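You operate a simulated robot arm through the tools that you are given. There is no shell and no other tool. Be economical: measure what you need, move in short steps, check, and stop when the job is done.

The job below is to be done with a simulated robot arm. You get a single attempt, and the scene is never put back.

## Task
Gauge the cup in the jaw and the cup beside it; put the wider one in the PASS tray.
Fine: the other goes in the orange tray; leave the jaw open and the gauge on.

The check looks at the end state, three seconds after you hand in, the way a careful person would. Anything else that was tipped, shoved, dropped, spilled or broken makes it a failure.

## Robot
A 6-joint arm with a two-finger parallel gripper, fixed in place. Base frame: the origin is at the foot of the arm, x ahead of it, y to its left, z up; the work surface is at about z = 0. Readings come in mm, rad, newtons and seconds.
With the tool pointing down near the work surface it reaches from about 140 to 580 mm from the base axis. Its first joint turns from -1.152 to 1.152 rad. Payload 2.1 kg.
The tool frame sits at the grasp point between the pads (the TCP): z along the fingers, y along the line on which they close. The tips reach 30 mm beyond it. The gripper opens to 94 mm. The fingers are 28 mm wide and 10 mm thick; the gripper's body (50 by 96 mm) begins 55 mm behind the TCP.
Orientation is that of the tool frame in the base frame, as [roll, pitch, yaw] about the fixed x, y, z axes, in that order (R = Rz(yaw) Ry(pitch) Rx(roll)). With the fingers straight down and closing along the base's y, the tool's x points along the base's -x, its y along +y and its z along -z.

## Interface
- The arm moves only by the tool nudge_tool. Its argument "plan" is a list of rows, each a list of 7 numbers: the opening, from 0 (shut) to 1 (fully open), then the shift along the tool's x, y, z in units of 500 mm (1.0 is 500 mm), then the turn, a rotation vector about the tool's x, y, z in units of 180 degrees (1.0 is 180 degrees). In form: [[grip, dx, dy, dz, ax, ay, az], ...]. A call has 1 to 20 rows; each row is the pose to reach, as a shift and turn from the pose commanded when the call began, along the tool's axes at that moment. A call with a number of a shift or a turn outside -1 to 1 is refused whole. Rows are played at 5 a second. More than 50 mm and 0.15 rad between two rows, or a gripper value outside its range, and nothing of the call is played. A pose out of reach is approached as far as the arm can. The call stops where the force on the tool passes 90 N (or 10 N more than at its start, if that is more) or the arm is blocked; 0.2 s more then pass. Each finger travels about 72 mm/s and halts on what it meets, pressing with about 31 N; the grip force reading is that of the motor and also rises with nothing between the fingers. The clock runs only during rows and for 0.2 s after the last one: add rows that repeat a pose to give the fingers time. It gives the time, the measured TCP pose, the force on the tool (base axes), the opening and the grip force at its end, in the units of the frame above (readings bear some noise), with the torque about the TCP (base axes, N m) and any sound that the robot's microphone picked up, and new pictures: "pictures" is both (left out), scene, wrist or none.
- Cameras (640 x 400 px; columns grow to the right, rows downward): "scene" is fixed at [52.2, -365.6, 498.3]; the picture's right is [0.82, -0.57, 0.00], its down [-0.25, -0.37, -0.90] and it looks along [0.51, 0.74, -0.45] (base axes); focal length 274 px, centre (320, 200). "wrist" rides on the gripper at [76, 14, -102] in the tool frame; the picture's right is [-0.18, 0.98, 0.00], its down [-0.75, -0.14, -0.64] and it looks along [-0.63, -0.12, 0.77] (tool axes); focal length 243 px, centre (320, 200).
- probe_pixels(camera, pixels): for up to 12 pixels [column, row] of the newest picture of that camera ("zoom" is the newest enlarged one), the place [x, y, z] in the base frame of the surface seen there, good to about 2 mm. It takes no simulated time.
- close_up(camera, box): a new picture of the part [left, top, right, bottom] of that camera's present view, enlarged. It takes no simulated time.
- job_done(): hands the job in; it is judged then, once.

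Go step by step. Measure first, check grasps and placings, and put right what went wrong. The budget is 80 turns and 200 pictures, counting those below and the enlarged ones. Unless the task says otherwise, let go and move clear before handing in, and close with one line.

The tools are called after ">>>" as name(argument=value, ...) on one line, values as JSON. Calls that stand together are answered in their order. nudge_tool: Moves the arm, as the interface text tells. Its arguments: {"type":"object","properties":{"plan":{"type":"array"},"pictures":{"type":"string","enum":["both","scene","wrist","none"]}},"required":["plan"]} The other tools are called the same way: probe_pixels (camera, pixels) gives the place of the surface under pixels of a picture; close_up (camera, box) takes an enlarged picture of a part of a camera's view; job_done () hands the job in.

At the start:

```text
t: 0.0
tool_pos: [271.8, 149.5, 405.1]
ee_rot: [-3.141, 0.0, 3.141]
wrist_force: [-0.1, 0.0, -0.5]
torque: [0.01, -0.01, 0.02]
width: 93.9
grip_force: 0.1
```

scene: 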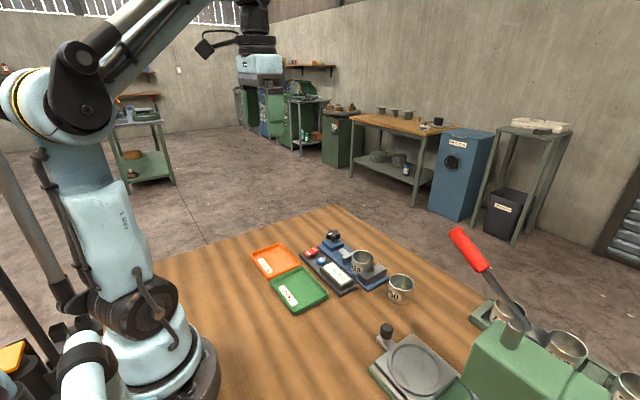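
wrist: 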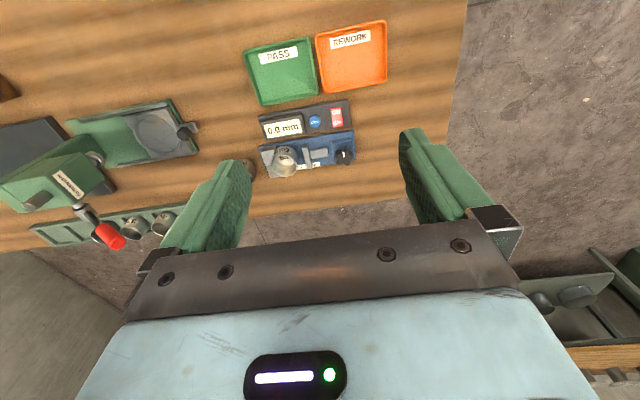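

The pictures show a gauge with display around scene (340,272), a cup in its jaw at (362,262), and a cup beside it at (401,288). I'll zoom in on the area from both cameras.

>>> close_up(camera="scene", box=[240, 220, 430, 330])

>>> close_up(camera="wrist", box=[230, 90, 390, 190])

```text
3.37 times, centred on (335, 275) of scene
```

zoom: 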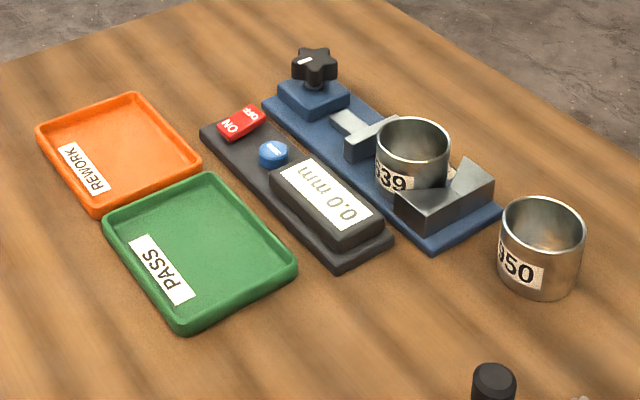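

```text
4.00 times, centred on (310, 140) of wrist
```

zoom: 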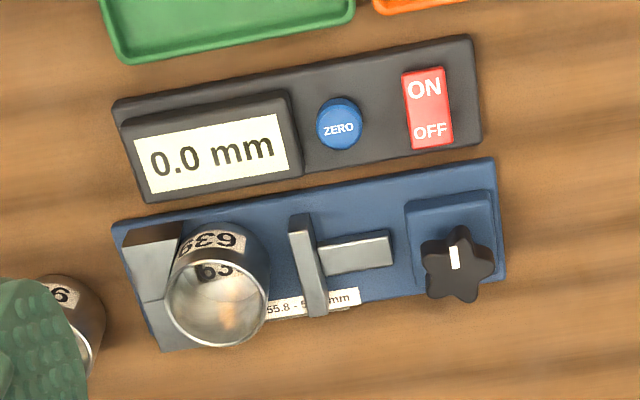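

The zoom shows a V-block holding cup "639", a sliding jaw, a star knob with a white pointer, and a display that reads 0.0. I'll probe the key points.

>>> probe_pixels(camera="zoom", pixels=[[455, 258], [430, 90], [428, 130], [338, 125], [312, 235], [365, 250], [218, 300], [165, 260], [487, 170], [140, 345], [115, 225], [425, 215]])

>>> probe_pixels(camera="scene", pixels=[[362, 256], [351, 258], [375, 258], [362, 266], [401, 280], [388, 285], [413, 285], [276, 261], [298, 291], [333, 235], [402, 277], [368, 270]])

>>> close_up(camera="scene", box=[295, 225, 391, 285])

>>> close_up(camera="wrist", box=[286, 125, 366, 175])

```text
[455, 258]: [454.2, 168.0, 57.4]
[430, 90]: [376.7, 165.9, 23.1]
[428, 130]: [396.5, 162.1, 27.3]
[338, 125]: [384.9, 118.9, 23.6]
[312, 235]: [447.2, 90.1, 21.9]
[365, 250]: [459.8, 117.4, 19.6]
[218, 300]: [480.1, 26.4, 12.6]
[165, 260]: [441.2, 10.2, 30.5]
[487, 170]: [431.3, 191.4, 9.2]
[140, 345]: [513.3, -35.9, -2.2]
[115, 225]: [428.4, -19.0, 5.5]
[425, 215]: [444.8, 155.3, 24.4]
```

```text
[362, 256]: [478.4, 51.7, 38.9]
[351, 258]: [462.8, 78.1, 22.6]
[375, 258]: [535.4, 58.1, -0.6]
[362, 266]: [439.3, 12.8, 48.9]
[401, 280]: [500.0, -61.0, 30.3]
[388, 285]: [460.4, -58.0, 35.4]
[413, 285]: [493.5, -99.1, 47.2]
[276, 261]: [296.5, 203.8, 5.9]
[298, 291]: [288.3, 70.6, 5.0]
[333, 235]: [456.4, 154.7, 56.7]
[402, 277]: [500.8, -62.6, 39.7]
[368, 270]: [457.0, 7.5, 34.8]
```

```text
6.67 times, centred on (343, 255) of scene
```

zoom: 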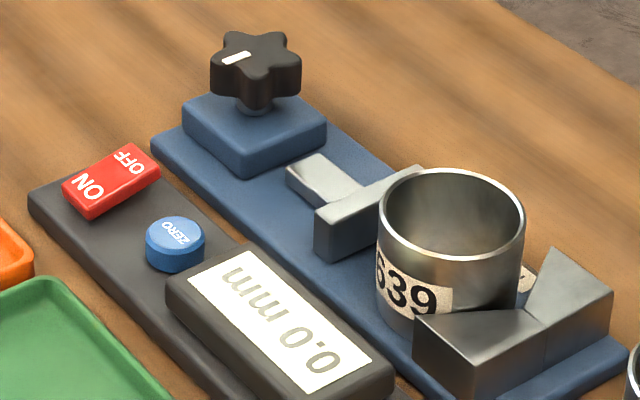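

```text
8.00 times, centred on (326, 150) of wrist
```

zoom: 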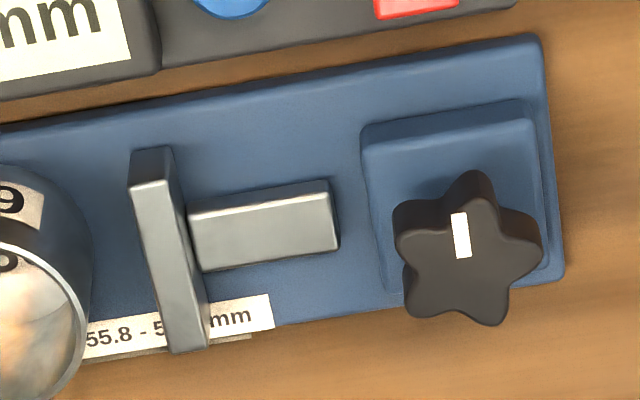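

The rocker's ON end is pressed down and the display is live, so the gauge is on. I'll move above the knob at roughly (455,160) to see it better.

>>> nudge_tool(plan=[[1, -0.06, 0.003, 0.07, 0, 0, 0], [1, -0.12, 0.006, 0.14, 0, 0, 0], [1, -0.18, 0.01, 0.21, 0, 0, 0], [1, -0.24, 0.014, 0.28, 0, 0, 0], [1, -0.3, 0.018, 0.35, 0, 0, 0], [1, -0.36, 0.02, 0.41, 0, 0, 0], [1, -0.36, 0.02, 0.41, 0, 0, 0]])

```text
t: 1.6
tool_pos: [452.2, 160.1, 202.1]
ee_rot: [3.141, -0.001, -3.14]
wrist_force: [0.2, -0.3, 0.2]
torque: [-0.02, -0.03, -0.04]
width: 93.7
grip_force: 0.0
```

scene: 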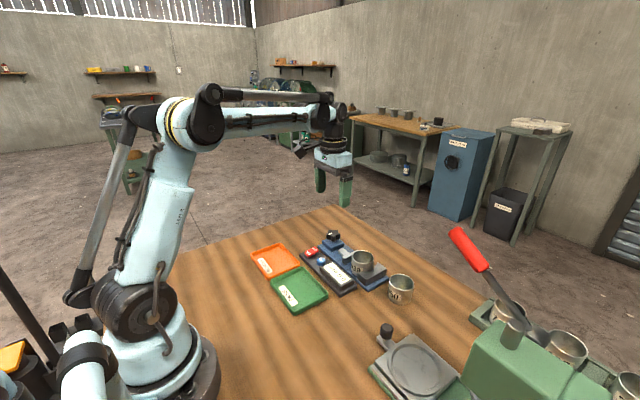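
wrist: 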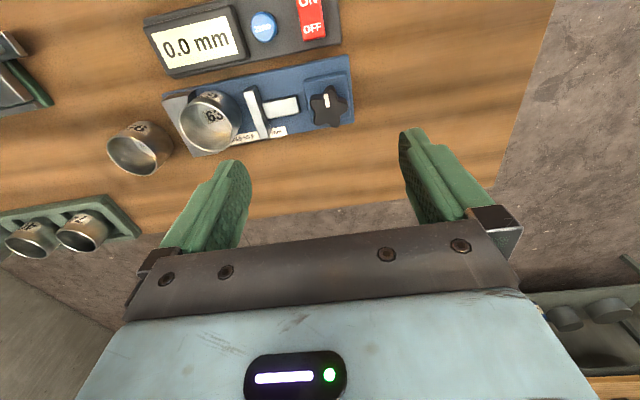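

Good view of the gauge. I'll zoom and probe the knob and cups.

>>> close_up(camera="wrist", box=[160, 50, 360, 175])

>>> close_up(camera="wrist", box=[294, 70, 358, 110])

```text
3.20 times, centred on (260, 112) of wrist
```

zoom: 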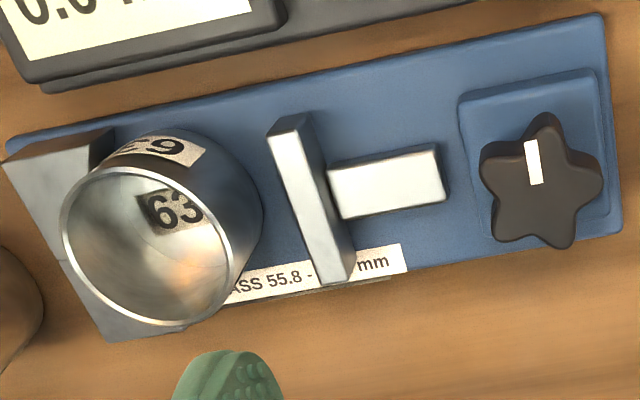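

```text
10.00 times, centred on (326, 90) of wrist
```

zoom: 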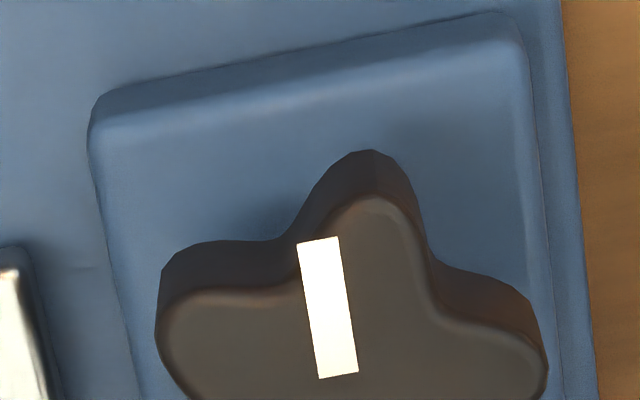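

The label says "PASS 55.8 - …". I'll probe the knob outline and the cup rims.

>>> probe_pixels(camera="wrist", pixels=[[329, 89], [314, 104], [345, 108], [337, 123], [321, 121], [327, 106], [329, 104]])

>>> probe_pixels(camera="wrist", pixels=[[181, 122], [235, 136], [207, 105], [215, 152], [108, 150], [154, 164], [132, 136], [130, 174], [254, 100], [262, 130], [285, 108], [172, 100]])

>>> probe_pixels(camera="scene", pixels=[[250, 258], [283, 246], [300, 262], [266, 279], [271, 287], [301, 268], [327, 294], [295, 312]])

```text
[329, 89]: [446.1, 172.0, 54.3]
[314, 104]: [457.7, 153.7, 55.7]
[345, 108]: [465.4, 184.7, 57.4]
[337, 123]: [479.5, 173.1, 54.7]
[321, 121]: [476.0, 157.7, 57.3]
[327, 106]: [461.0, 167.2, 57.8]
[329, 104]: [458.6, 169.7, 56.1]
```

```text
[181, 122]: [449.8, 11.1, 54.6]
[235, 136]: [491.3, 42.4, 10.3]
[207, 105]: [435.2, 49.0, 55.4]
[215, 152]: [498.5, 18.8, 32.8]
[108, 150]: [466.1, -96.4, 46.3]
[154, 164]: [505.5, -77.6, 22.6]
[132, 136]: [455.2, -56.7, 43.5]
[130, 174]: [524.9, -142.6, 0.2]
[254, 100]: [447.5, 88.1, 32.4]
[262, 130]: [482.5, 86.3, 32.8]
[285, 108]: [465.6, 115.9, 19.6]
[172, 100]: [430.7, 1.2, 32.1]
```

```text
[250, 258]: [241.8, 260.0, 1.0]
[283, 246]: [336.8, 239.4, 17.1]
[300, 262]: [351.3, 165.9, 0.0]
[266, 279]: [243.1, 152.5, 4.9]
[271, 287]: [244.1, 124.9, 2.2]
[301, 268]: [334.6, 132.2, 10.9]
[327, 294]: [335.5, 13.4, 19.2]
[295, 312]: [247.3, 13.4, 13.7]
```

The knob centre is about (464.5, 168.5) with its top at z≈57 and radius ≈18. I'll come down around it, partly open and with the tips at about z=37.

>>> nudge_tool(plan=[[0.7, -0.0254, 0.018, 0.05, 0, 0, 0], [0.7, -0.0254, 0.018, 0.11, 0, 0, 0], [0.7, -0.0254, 0.018, 0.17, 0, 0, 0], [0.7, -0.0254, 0.018, 0.22, 0, 0, 0], [0.7, -0.0254, 0.018, 0.25, 0, 0, 0], [0.7, -0.0254, 0.018, 0.268, 0, 0, 0], [0.7, -0.0254, 0.018, 0.268, 0, 0, 0]])

>>> close_up(camera="scene", box=[295, 205, 391, 265])

```text
t: 3.2
tool_pos: [463.5, 168.8, 66.8]
ee_rot: [-3.14, 0.0, -3.14]
wrist_force: [0.2, 0.2, -0.4]
torque: [-0.01, 0.03, 0.02]
width: 66.0
grip_force: 0.0
```

scene: 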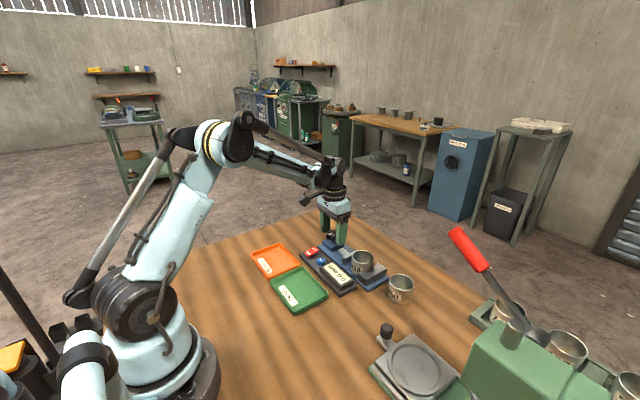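
wrist: 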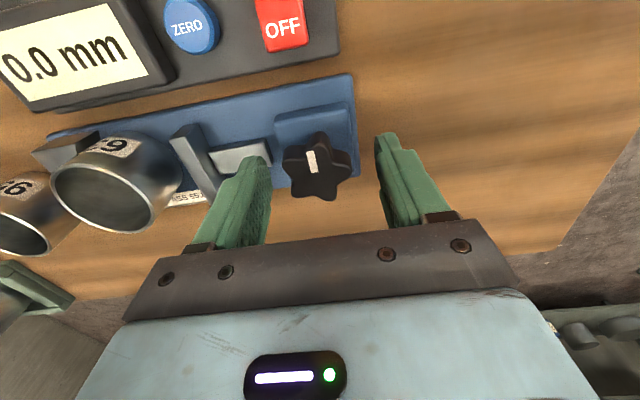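

```text
6.67 times, centred on (343, 235) of scene
```

zoom: 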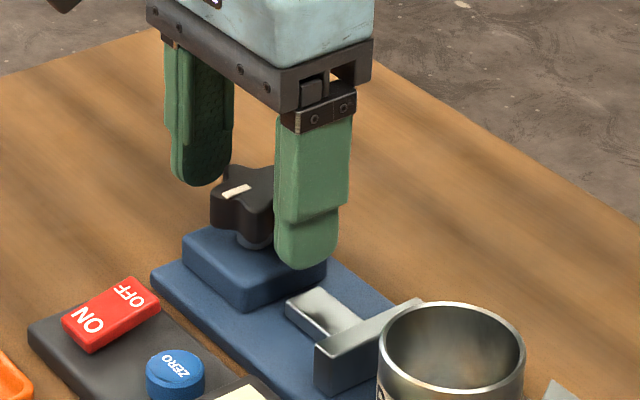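

The fingers straddle the knob. I'll close and turn a little clockwise (seen from above) to see which way the jaw moves.

>>> nudge_tool(plan=[[0.2, 0, 0, 0, 0, 0, 0], [0.2, 0, 0, 0, 0, 0, 0], [0.2, 0, 0, 0, 0, 0, 0], [0.2, 0, 0, 0, 0, 0, 0.045], [0.2, 0, 0, 0, 0, 0, 0.09], [0.2, 0, 0, 0, 0, 0, 0.135], [0.2, 0, 0, 0, 0, 0, 0.18], [0.2, 0, 0, 0, 0, 0, 0.225], [0.2, 0, 0, 0, 0, 0, 0.27], [0.2, 0, 0, 0, 0, 0, 0.315], [0.2, 0, 0, 0, 0, 0, 0.315]])

>>> close_up(camera="scene", box=[295, 215, 391, 275])

```text
t: 5.6
tool_pos: [464.3, 165.9, 66.7]
ee_rot: [-3.138, 0.006, 2.147]
wrist_force: [-7.6, -28.0, -8.5]
torque: [0.18, 0.37, 0.01]
width: 41.5
grip_force: 44.5
```

scene: 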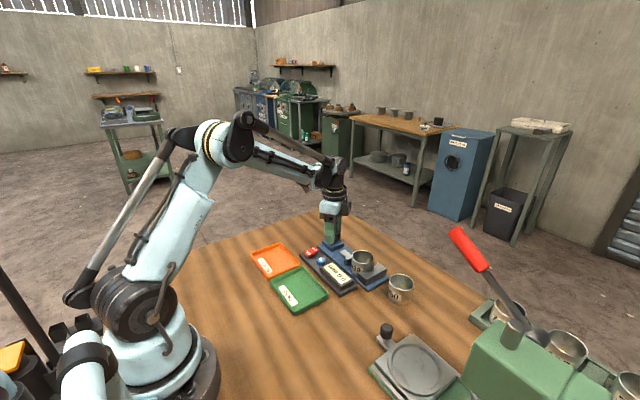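
wrist: 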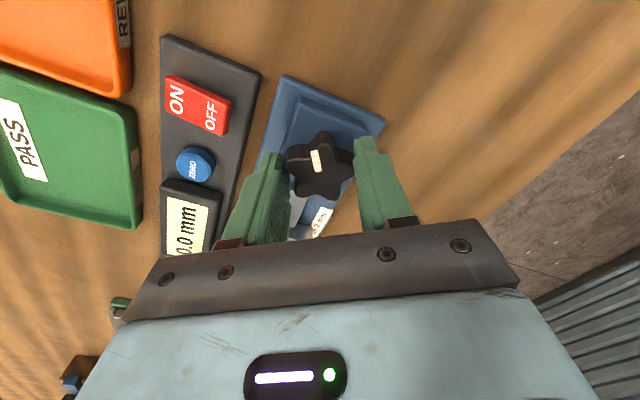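

```text
6.67 times, centred on (343, 245) of scene
```

zoom: 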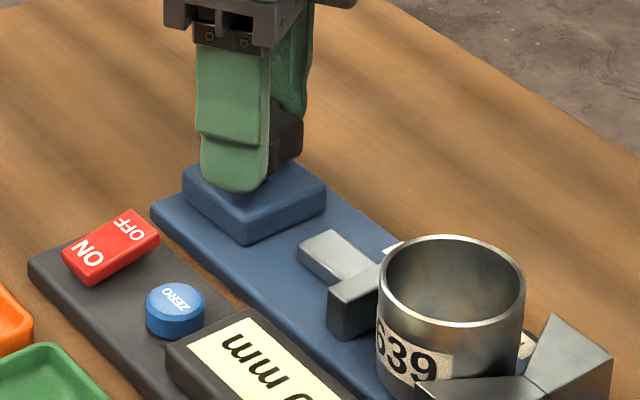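

Clockwise advances the jaw towards the cup. The side force of −28 N in y means my centre is a few mm too high in y. I'll recentre and measure the remaining gap.

>>> probe_pixels(camera="zoom", pixels=[[350, 285], [370, 290], [350, 310], [325, 240], [335, 245], [395, 300], [440, 238], [385, 290]])

>>> nudge_tool(plan=[[0.2, -0.0045, -0.0041, 0, 0, 0, 0], [0.2, -0.0045, -0.0041, 0, 0, 0, 0.04], [0.2, -0.0045, -0.0041, 0, 0, 0, 0.08], [0.2, -0.0045, -0.0041, 0, 0, 0, 0.12], [0.2, -0.0045, -0.0041, 0, 0, 0, 0.16], [0.2, -0.0045, -0.0041, 0, 0, 0, 0.2], [0.2, -0.0045, -0.0041, 0, 0, 0, 0.2]])

>>> close_up(camera="scene", box=[295, 230, 391, 290])

```text
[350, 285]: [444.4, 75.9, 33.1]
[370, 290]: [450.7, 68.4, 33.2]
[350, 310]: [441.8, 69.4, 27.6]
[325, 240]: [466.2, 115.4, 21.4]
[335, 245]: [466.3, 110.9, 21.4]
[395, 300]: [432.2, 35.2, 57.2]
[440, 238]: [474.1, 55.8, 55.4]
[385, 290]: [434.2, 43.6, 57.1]
```

```text
t: 7.2
tool_pos: [465.2, 166.6, 66.1]
ee_rot: [3.14, -0.002, 1.523]
wrist_force: [17.3, 5.6, -1.4]
torque: [-0.94, -0.03, -0.02]
width: 41.3
grip_force: 45.1
```

scene: 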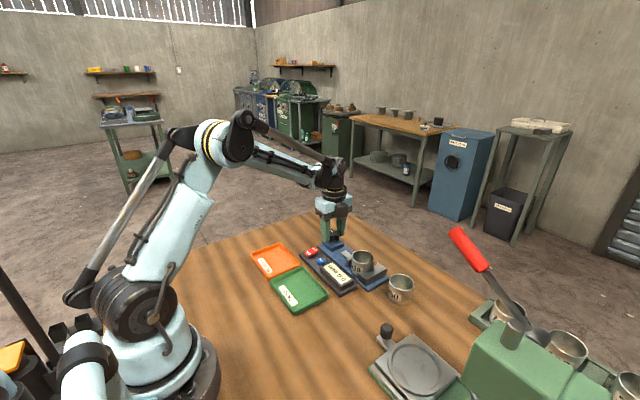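
wrist: 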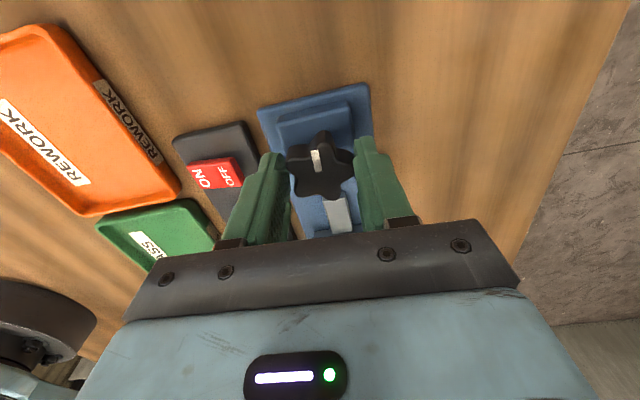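

```text
6.67 times, centred on (343, 260) of scene
```

zoom: 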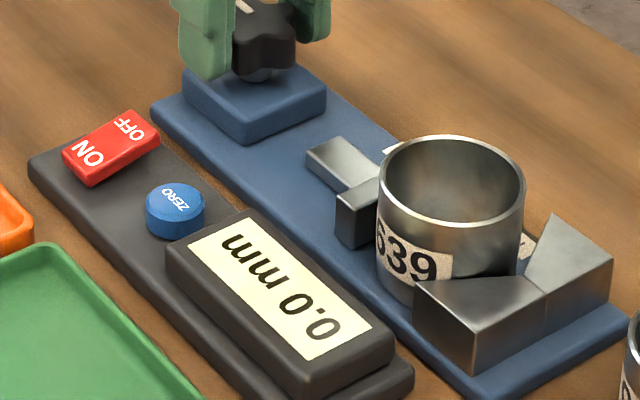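

The jaw is closer and the display still reads 0.0. I'll keep turning in steps, recentring slightly.

>>> nudge_tool(plan=[[0.2, 0, 0.003, 0, 0, 0, 0.04], [0.2, 0, 0.003, 0, 0, 0, 0.08], [0.2, 0, 0.003, 0, 0, 0, 0.12], [0.2, 0, 0.003, 0, 0, 0, 0.16], [0.2, 0, 0.003, 0, 0, 0, 0.2], [0.2, 0, 0.003, 0, 0, 0, 0.2]], pictures="scene")

>>> close_up(camera="scene", box=[295, 230, 391, 290])

```text
t: 8.6
tool_pos: [464.4, 166.1, 68.1]
ee_rot: [-3.14, 0.004, 0.895]
wrist_force: [-20.8, 3.5, 2.4]
torque: [-0.5, 0.67, 0.36]
width: 41.4
grip_force: 44.9
```

scene: 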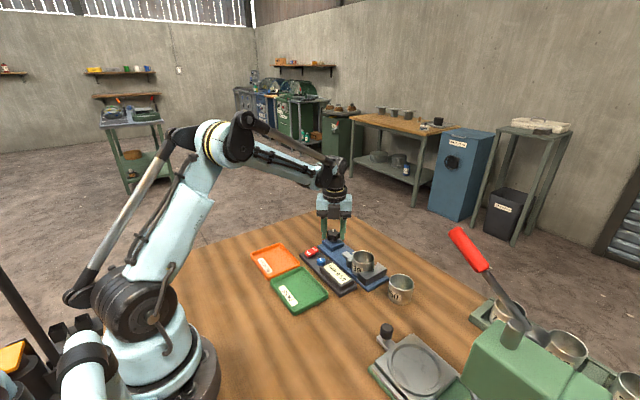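

```text
6.67 times, centred on (343, 260) of scene
```

zoom: 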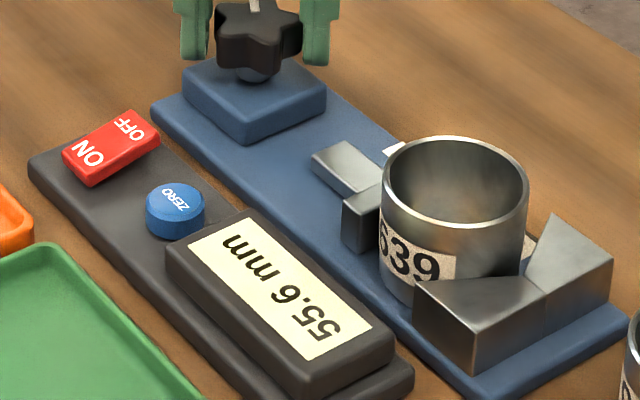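

The jaw touches the cup and the display reads 55.6 mm. I'll turn slightly more to confirm the reading is settled.

>>> nudge_tool(plan=[[0.2, 0, 0, 0, 0, 0, 0.03], [0.2, 0, 0, 0, 0, 0, 0.06], [0.2, 0, 0, 0, 0, 0, 0.06]], pictures="none")

>>> close_up(camera="scene", box=[295, 230, 391, 290])

```text
t: 9.4
tool_pos: [465.2, 166.2, 66.9]
ee_rot: [-3.139, 0.0, 0.707]
wrist_force: [-17.7, 11.8, -2.2]
torque: [-0.04, 0.29, 0.18]
width: 39.8
grip_force: 44.7
```

```text
6.67 times, centred on (343, 260) of scene
```

zoom: 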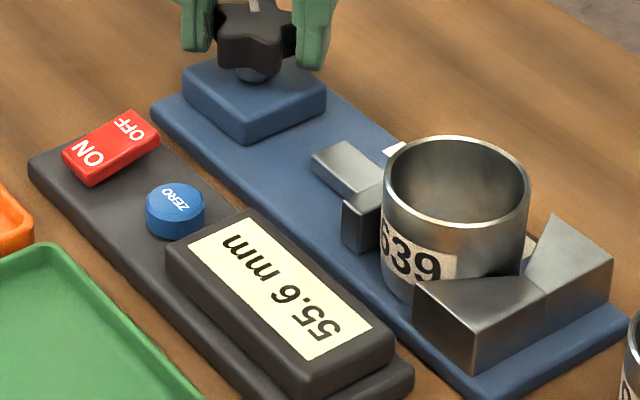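

It is tight (the fingers slip on the knob) and steady at 55.6 mm for cup 639. Now I'll unscrew counter-clockwise back to the opened position.

>>> nudge_tool(plan=[[0.2, 0, 0, 0, 0, 0, -0.043], [0.2, 0, 0, 0, 0, 0, -0.086], [0.2, 0, 0, 0, 0, 0, -0.129], [0.2, 0, 0, 0, 0, 0, -0.172], [0.2, 0, 0, 0, 0, 0, -0.215], [0.2, 0, 0, 0, 0, 0, -0.258], [0.2, 0, 0, 0, 0, 0, -0.301], [0.2, 0, 0, 0, 0, 0, -0.344], [0.2, 0, 0, 0, 0, 0, -0.387], [0.2, 0, 0, 0, 0, 0, -0.43], [0.2, 0, 0, 0, 0, 0, -0.473], [0.2, 0, 0, 0, 0, 0, -0.516], [0.2, 0, 0, 0, 0, 0, -0.559], [0.2, 0, 0, 0, 0, 0, -0.602], [0.2, 0, 0, 0, 0, 0, -0.645], [0.2, 0, 0, 0, 0, 0, -0.688], [0.2, 0, 0, 0, 0, 0, -0.731], [0.2, 0, 0, 0, 0, 0, -0.775], [0.2, 0, 0, 0, 0, 0, -0.775]])

>>> close_up(camera="scene", box=[295, 230, 391, 290])

```text
t: 13.4
tool_pos: [467.2, 165.8, 67.0]
ee_rot: [3.139, 0.004, -3.141]
wrist_force: [19.0, 19.4, -3.6]
torque: [0.44, -0.13, -0.5]
width: 41.7
grip_force: 44.8
```

scene: 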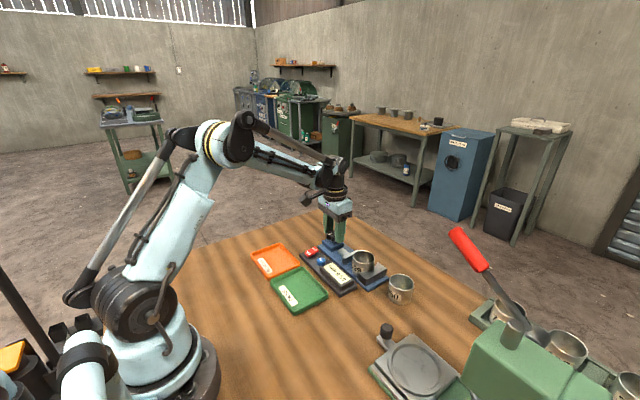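
wrist: 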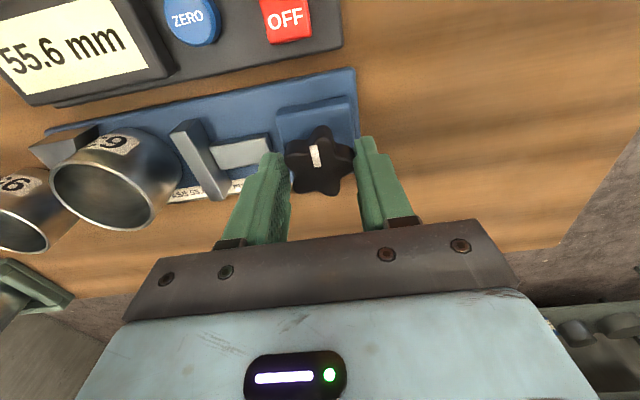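

```text
6.67 times, centred on (343, 260) of scene
```

zoom: 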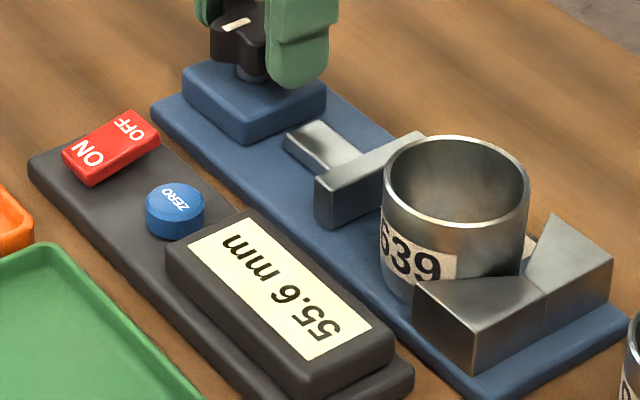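

The jaw is open again and the display holds 55.6. I'll release the knob, rise, and go over cup 639, turned 90° so the fingers close along x.

>>> nudge_tool(plan=[[0.7, 0, 0, 0, 0, 0, 0], [0.7, 0, 0, 0, 0, 0, 0], [0.7, 0, 0, -0.09, 0, 0, 0], [0.8, 0, 0, -0.18, 0, 0, 0], [0.9, 0, 0, -0.25, 0, 0, 0], [1, 0, -0.02, -0.25, 0, 0, 0.045], [1, 0, -0.04, -0.25, 0, 0, 0.09], [1, 0, -0.06, -0.25, 0, 0, 0.135], [1, 0, -0.08, -0.25, 0, 0, 0.18], [1, 0, -0.1, -0.25, 0, 0, 0.225], [1, 0, -0.13, -0.25, 0, 0, 0.27], [1, 0, -0.16, -0.25, 0, 0, 0.315], [1, 0, -0.19, -0.25, 0, 0, 0.36], [1, 0, -0.22, -0.25, 0, 0, 0.405], [1, 0, -0.24, -0.25, 0, 0, 0.45], [1, 0, -0.26, -0.25, 0, 0, 0.5], [1, 0, -0.26, -0.25, 0, 0, 0.5]])

```text
refused: row 16 steps farther than a row can; nothing moved
```

>>> nudge_tool(plan=[[0.7, 0, 0, 0, 0, 0, 0], [0.7, 0, 0, 0, 0, 0, 0], [0.7, 0, 0, -0.09, 0, 0, 0], [0.8, 0, 0, -0.18, 0, 0, 0], [0.9, 0, 0, -0.25, 0, 0, 0], [1, 0, -0.02, -0.25, 0, 0, 0.045], [1, 0, -0.04, -0.25, 0, 0, 0.09], [1, 0, -0.06, -0.25, 0, 0, 0.135], [1, 0, -0.08, -0.25, 0, 0, 0.18], [1, 0, -0.1, -0.25, 0, 0, 0.225], [1, 0, -0.13, -0.25, 0, 0, 0.27], [1, 0, -0.16, -0.25, 0, 0, 0.315], [1, 0, -0.19, -0.25, 0, 0, 0.36], [1, 0, -0.22, -0.25, 0, 0, 0.405], [1, 0, -0.24, -0.25, 0, 0, 0.45], [1, 0, -0.26, -0.25, 0, 0, 0.48], [1, 0, -0.26, -0.25, 0, 0, 0.5], [1, 0, -0.26, -0.25, 0, 0, 0.5]])

>>> close_up(camera="scene", box=[311, 230, 423, 300])

```text
t: 17.2
tool_pos: [466.4, 34.4, 192.0]
ee_rot: [3.141, -0.001, 1.57]
wrist_force: [-0.6, -0.5, 0.5]
torque: [0.0, 0.02, 0.01]
width: 93.9
grip_force: 0.1
```

scene: 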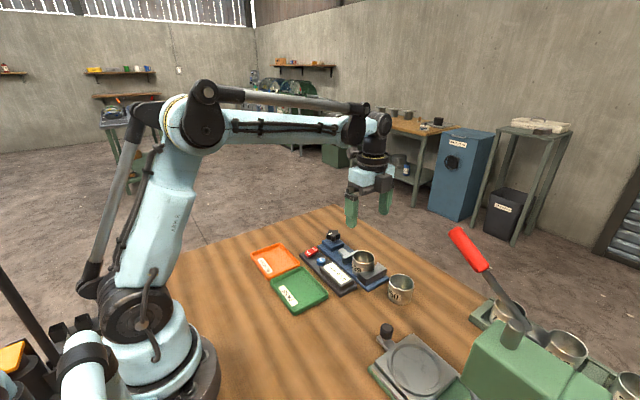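
wrist: 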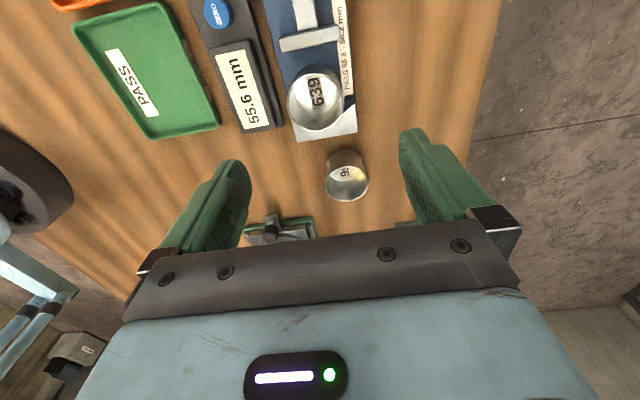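

```text
5.71 times, centred on (367, 265) of scene
```

zoom: 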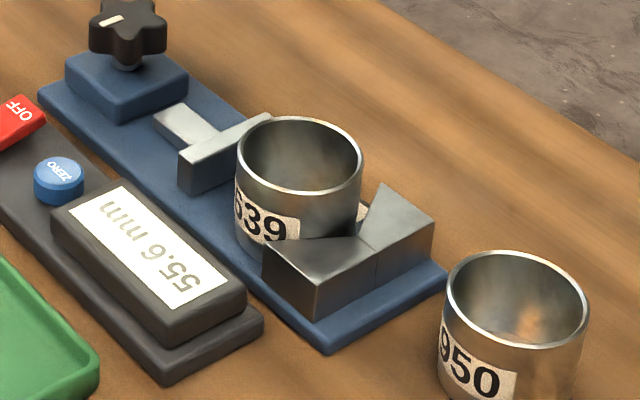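

I'll enlarge the wrist view to locate both cup rims.

>>> close_up(camera="wrist", box=[240, 50, 416, 210])

```text
2.50 times, centred on (328, 130) of wrist
```

zoom: 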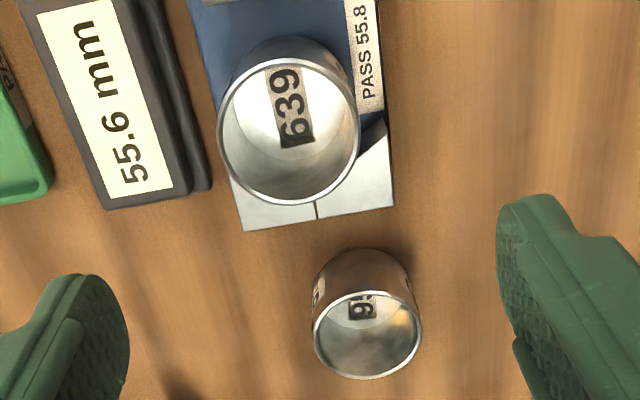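

>>> probe_pixels(camera="zoom", pixels=[[219, 132], [357, 125], [285, 62], [300, 202], [240, 85], [340, 180], [314, 333], [420, 325], [362, 293], [370, 376], [335, 300], [405, 362]])

```text
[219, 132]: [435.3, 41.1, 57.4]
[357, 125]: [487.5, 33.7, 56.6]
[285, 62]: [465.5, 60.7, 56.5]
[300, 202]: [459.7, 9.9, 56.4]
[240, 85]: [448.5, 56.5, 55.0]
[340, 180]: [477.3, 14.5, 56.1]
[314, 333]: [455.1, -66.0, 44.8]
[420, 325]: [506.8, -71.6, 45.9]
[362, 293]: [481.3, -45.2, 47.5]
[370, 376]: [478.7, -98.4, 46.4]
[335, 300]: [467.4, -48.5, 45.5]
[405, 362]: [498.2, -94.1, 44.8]
```

Cup 639's centre is (462, 35.5) with the rim at z=56.5; cup 950's is (481, −71) with the rim at z=46. I'll descend over 639, keeping the tips above the V-block.

>>> nudge_tool(plan=[[0.85, 0.002, -0.009, 0.05, 0, 0, 0], [0.85, 0.002, -0.009, 0.12, 0, 0, 0], [0.85, 0.002, -0.009, 0.19, 0, 0, 0], [0.85, 0.002, -0.009, 0.23, 0, 0, 0], [0.85, 0.002, -0.009, 0.25, 0, 0, 0], [0.85, 0.002, -0.009, 0.25, 0, 0, 0]])

>>> close_up(camera="scene", box=[311, 220, 423, 290])

```text
t: 18.6
tool_pos: [461.7, 36.7, 67.5]
ee_rot: [3.141, -0.001, 1.572]
wrist_force: [-0.3, -0.2, -0.1]
torque: [-0.01, 0.01, 0.02]
width: 79.9
grip_force: 0.1
```

scene: 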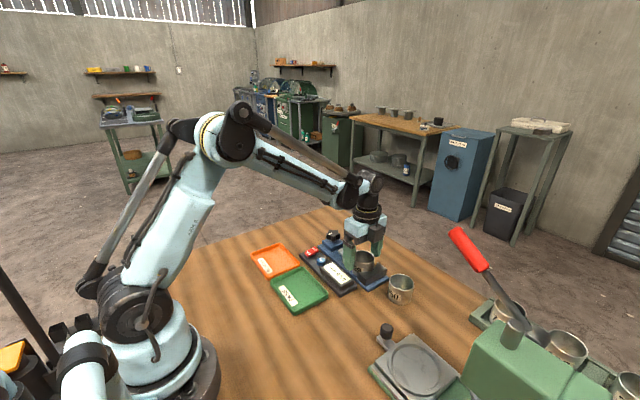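
wrist: 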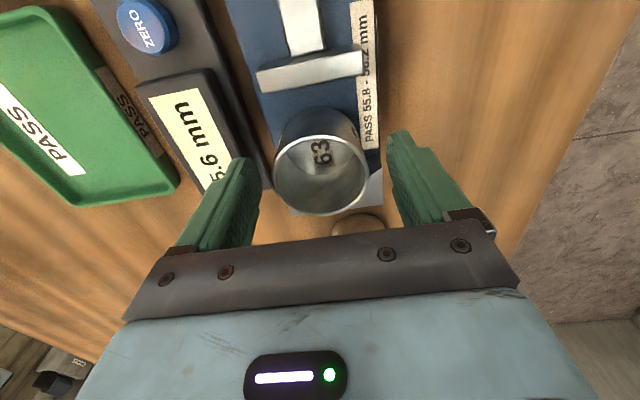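

```text
5.71 times, centred on (367, 255) of scene
```

zoom: 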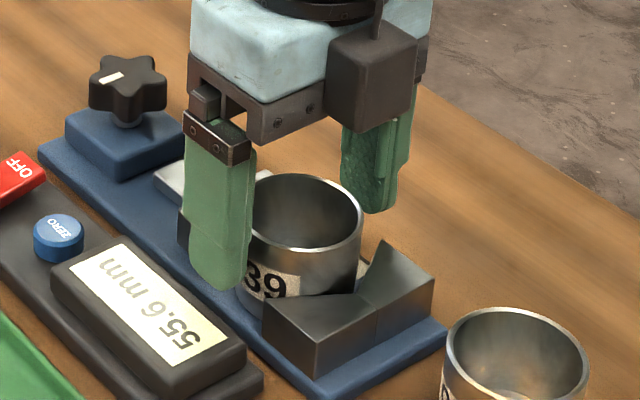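

The fingers sit either side of cup 639, clear of the V-block. I'll close and lift.

>>> nudge_tool(plan=[[0.45, 0, 0, 0, 0, 0, 0], [0.45, 0, 0, 0, 0, 0, 0], [0.45, 0, 0, 0, 0, 0, 0], [0.45, 0, 0, -0.03, 0, 0, 0], [0.45, 0, 0, -0.1, 0, 0, 0], [0.45, 0, 0, -0.18, 0, 0, 0], [0.45, 0, 0, -0.18, 0, 0, 0]])

```text
t: 20.2
tool_pos: [461.3, 37.5, 158.9]
ee_rot: [3.141, 0.0, 1.57]
wrist_force: [0.6, 0.0, -0.1]
torque: [0.01, -0.03, 0.01]
width: 54.6
grip_force: 30.3
```

scene: 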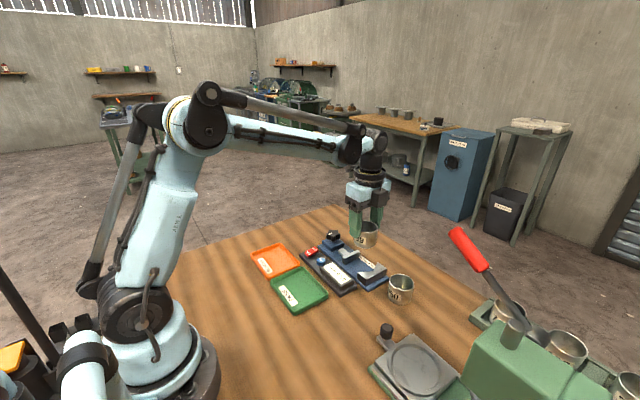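
wrist: 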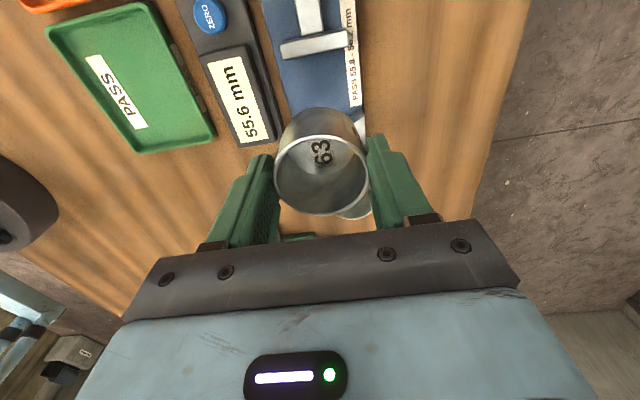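

Cup 639 is held (width 54.6). I'll carry it above the orange REWORK tray at about (296, 204).

>>> nudge_tool(plan=[[0.45, 0.055, -0.055, 0, 0, 0, 0], [0.45, 0.11, -0.11, 0, 0, 0, 0], [0.45, 0.165, -0.165, 0, 0, 0, 0], [0.45, 0.22, -0.22, 0, 0, 0, 0], [0.45, 0.275, -0.275, 0, 0, 0, 0], [0.45, 0.332, -0.328, 0, 0, 0, 0], [0.45, 0.332, -0.328, 0, 0, 0, 0]])

>>> probe_pixels(camera="scene", pixels=[[254, 258], [267, 276], [281, 247], [297, 263], [275, 262], [299, 290]])

>>> close_up(camera="scene", box=[220, 200, 348, 280])

```text
t: 21.8
tool_pos: [296.6, 203.0, 158.8]
ee_rot: [-3.14, 0.001, 1.572]
wrist_force: [-0.1, -0.8, -0.4]
torque: [0.0, -0.01, -0.02]
width: 54.6
grip_force: 30.9
```

scene: 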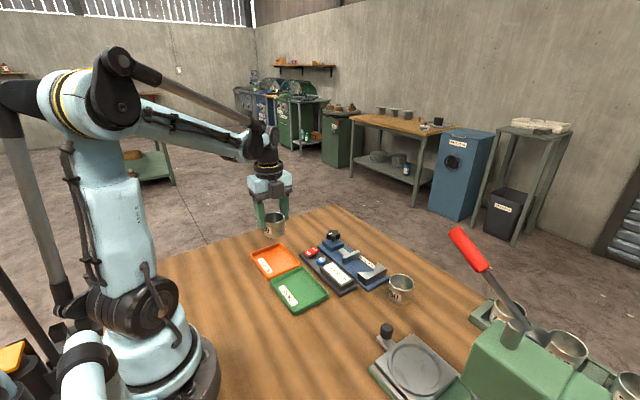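
wrist: 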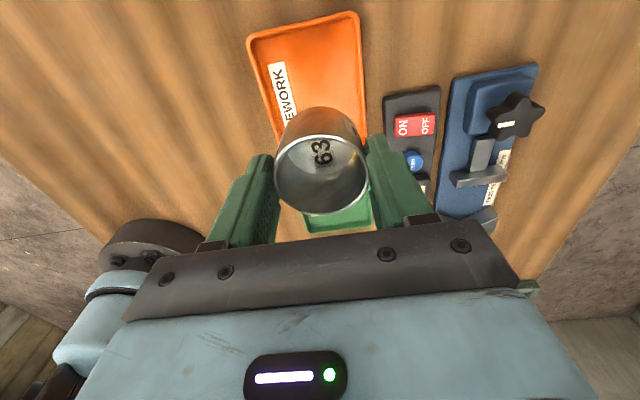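

```text
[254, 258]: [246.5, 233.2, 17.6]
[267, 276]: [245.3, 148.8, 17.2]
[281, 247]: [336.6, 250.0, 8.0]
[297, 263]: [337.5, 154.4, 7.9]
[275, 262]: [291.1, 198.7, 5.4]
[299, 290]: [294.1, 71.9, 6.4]
```

```text
5.00 times, centred on (284, 240) of scene
```

zoom: 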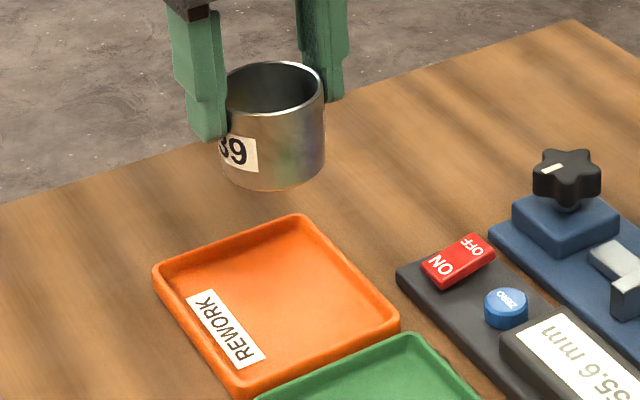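

The tray spans x 243–338 and y 145–255, with its floor at z≈5. I'll lower the cup to its centre.

>>> nudge_tool(plan=[[0.45, -0.004, -0.01, 0.06, 0, 0, 0], [0.45, -0.004, -0.01, 0.12, 0, 0, 0], [0.45, -0.004, -0.01, 0.165, 0, 0, 0], [0.45, -0.004, -0.01, 0.18, 0, 0, 0], [0.45, -0.004, -0.01, 0.188, 0, 0, 0], [0.45, -0.004, -0.01, 0.191, 0, 0, 0], [0.45, -0.004, -0.01, 0.191, 0, 0, 0]])

>>> close_up(camera="scene", box=[220, 210, 332, 280])

```text
t: 23.4
tool_pos: [292.3, 200.4, 60.4]
ee_rot: [-3.142, 0.001, 1.57]
wrist_force: [0.0, -0.6, -0.6]
torque: [-0.03, -0.03, 0.0]
width: 54.5
grip_force: 31.0
```

scene: 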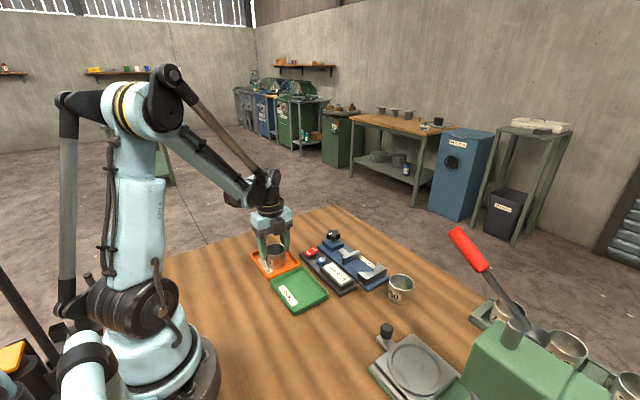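
wrist: 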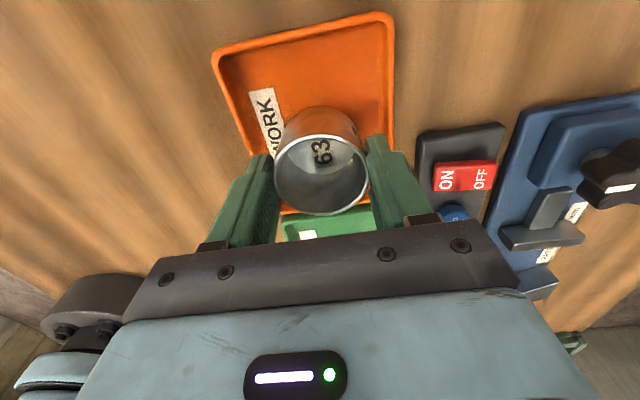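

```text
5.71 times, centred on (276, 245) of scene
```

zoom: 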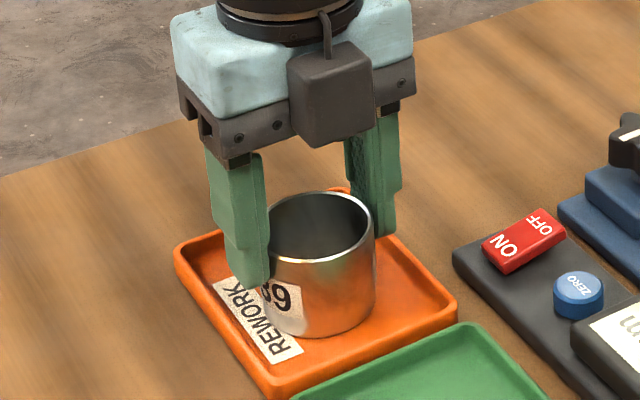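

The cup is just above the floor with no contact force yet. I'll lower gently.

>>> nudge_tool(plan=[[0.45, 0, 0, 0.002, 0, 0, 0], [0.45, 0, 0, 0.004, 0, 0, 0], [0.45, 0, 0, 0.004, 0, 0, 0]], pictures="none")

>>> close_up(camera="scene", box=[250, 232, 306, 267])

```text
t: 24.2
tool_pos: [291.3, 201.5, 59.2]
ee_rot: [3.14, -0.001, 1.571]
wrist_force: [-2.7, -1.2, 21.8]
torque: [-0.13, 0.13, -0.04]
width: 54.5
grip_force: 31.1
```

```text
11.43 times, centred on (278, 250) of scene
```

zoom: 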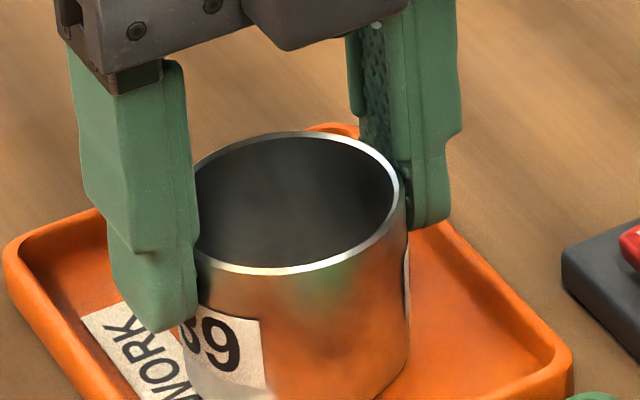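

It is seated (22 N up). I'll release, rise, and travel to above cup 950.

>>> nudge_tool(plan=[[0.8, 0, 0, 0, 0, 0, 0], [0.8, 0, 0, 0, 0, 0, 0], [0.8, 0, 0, 0, 0, 0, 0], [0.8, 0, 0, -0.08, 0, 0, 0], [0.85, 0, 0, -0.17, 0, 0, 0], [0.85, 0, 0, -0.25, 0, 0, 0], [0.85, -0.06, 0.043, -0.25, 0, 0, 0], [0.85, -0.12, 0.085, -0.25, 0, 0, 0], [0.85, -0.19, 0.13, -0.25, 0, 0, 0], [0.85, -0.26, 0.18, -0.25, 0, 0, 0], [0.85, -0.33, 0.23, -0.25, 0, 0, 0], [0.85, -0.4, 0.28, -0.25, 0, 0, 0], [0.85, -0.47, 0.33, -0.25, 0, 0, 0], [0.85, -0.545, 0.38, -0.25, 0, 0, 0], [0.85, -0.545, 0.38, -0.25, 0, 0, 0]])

>>> close_up(camera="scene", box=[240, 220, 432, 340])

>>> close_up(camera="wrist", box=[256, 80, 384, 160])

```text
t: 27.4
tool_pos: [483.1, -72.7, 184.0]
ee_rot: [3.142, 0.0, 1.57]
wrist_force: [-0.1, -0.2, -0.2]
torque: [-0.01, 0.02, -0.01]
width: 80.1
grip_force: 0.1
```

scene: 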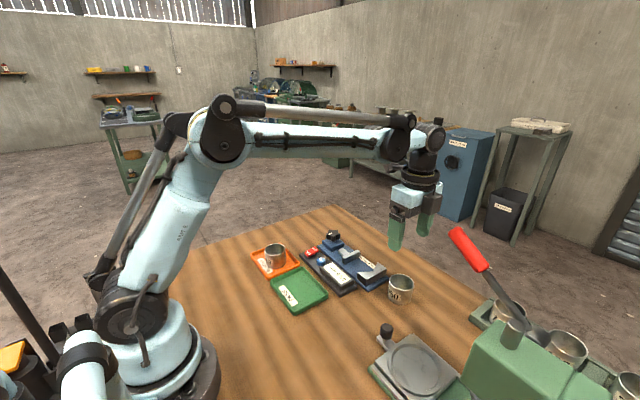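
wrist: 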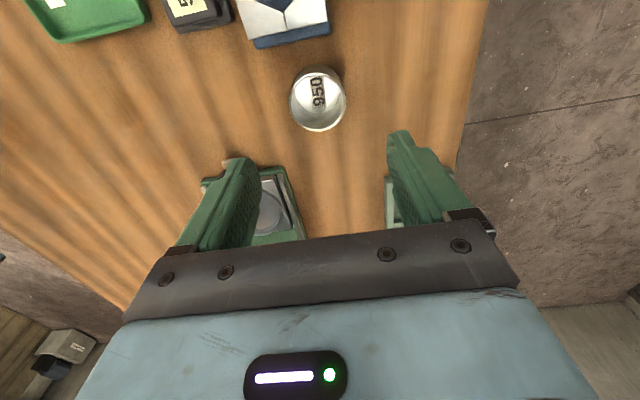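

```text
3.33 times, centred on (336, 280) of scene
```

zoom: 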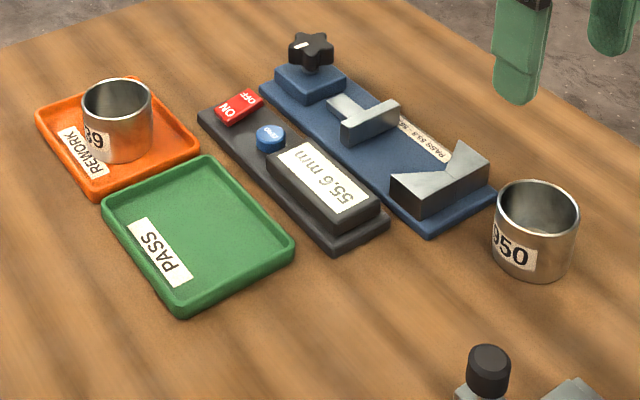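

```text
5.00 times, centred on (320, 120) of wrist
```

zoom: 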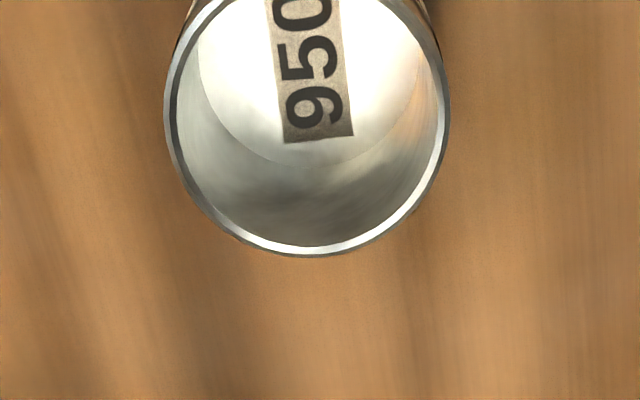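

Cup 639 stands upright in REWORK. I'll probe the rim of 950.

>>> probe_pixels(camera="zoom", pixels=[[169, 110], [446, 110], [308, 252], [400, 215], [220, 220]])

>>> probe_pixels(camera="wrist", pixels=[[291, 95], [344, 95], [318, 131], [316, 78], [280, 25], [268, 10], [300, 40], [315, 20]])

```text
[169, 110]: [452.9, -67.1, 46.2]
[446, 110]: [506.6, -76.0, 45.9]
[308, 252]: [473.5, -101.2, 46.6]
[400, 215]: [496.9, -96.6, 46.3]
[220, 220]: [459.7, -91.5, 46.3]
```

```text
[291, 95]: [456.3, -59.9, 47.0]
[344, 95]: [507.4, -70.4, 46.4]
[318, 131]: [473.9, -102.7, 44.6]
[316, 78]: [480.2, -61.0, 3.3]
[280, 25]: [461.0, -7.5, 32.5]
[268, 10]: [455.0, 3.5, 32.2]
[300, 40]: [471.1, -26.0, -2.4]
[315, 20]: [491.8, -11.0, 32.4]
```

The centre of cup 950 is about (480, −73). I'll descend, grip and lift.

>>> nudge_tool(plan=[[0.85, -0.0006, -0.006, 0.07, 0, 0, 0], [0.85, -0.0006, -0.006, 0.14, 0, 0, 0], [0.85, -0.0006, -0.006, 0.2, 0, 0, 0], [0.85, -0.0006, -0.006, 0.235, 0, 0, 0], [0.85, -0.0006, -0.006, 0.254, 0, 0, 0], [0.85, -0.0006, -0.006, 0.254, 0, 0, 0], [0.45, -0.0006, -0.006, 0.254, 0, 0, 0], [0.45, -0.0006, -0.006, 0.254, 0, 0, 0], [0.45, -0.0006, -0.006, 0.254, 0, 0, 0], [0.45, -0.0006, -0.006, 0.254, 0, 0, 0], [0.45, -0.0006, -0.006, 0.22, 0, 0, 0], [0.45, -0.0006, -0.006, 0.14, 0, 0, 0], [0.45, -0.0006, -0.006, 0.1, 0, 0, 0], [0.45, -0.0006, -0.006, 0.1, 0, 0, 0]])

>>> close_up(camera="scene", box=[320, 210, 448, 290])

```text
t: 30.4
tool_pos: [479.1, -73.0, 135.0]
ee_rot: [3.141, -0.001, 1.571]
wrist_force: [-0.2, -0.6, -0.9]
torque: [0.05, -0.05, 0.01]
width: 54.7
grip_force: 30.9
```

scene: 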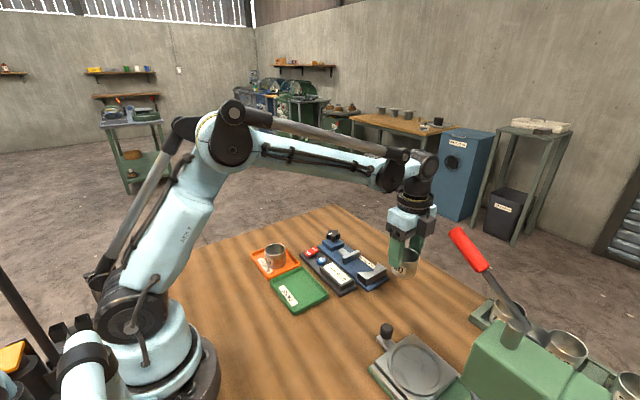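
wrist: 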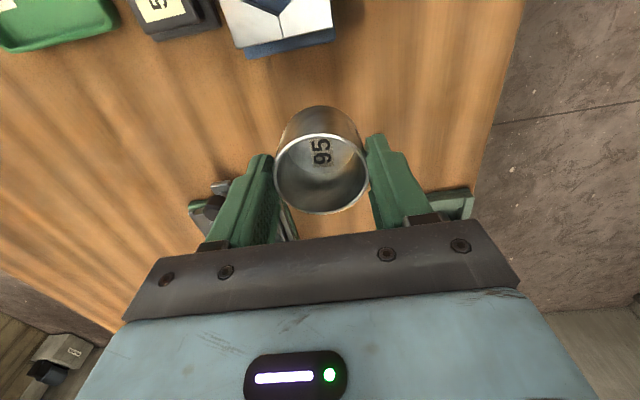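

```text
5.00 times, centred on (384, 250) of scene
```

zoom: 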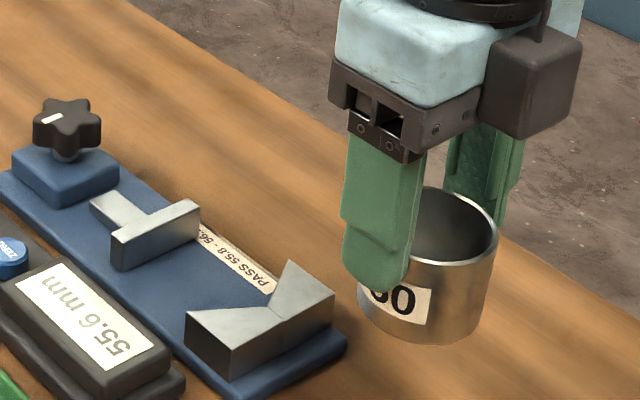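

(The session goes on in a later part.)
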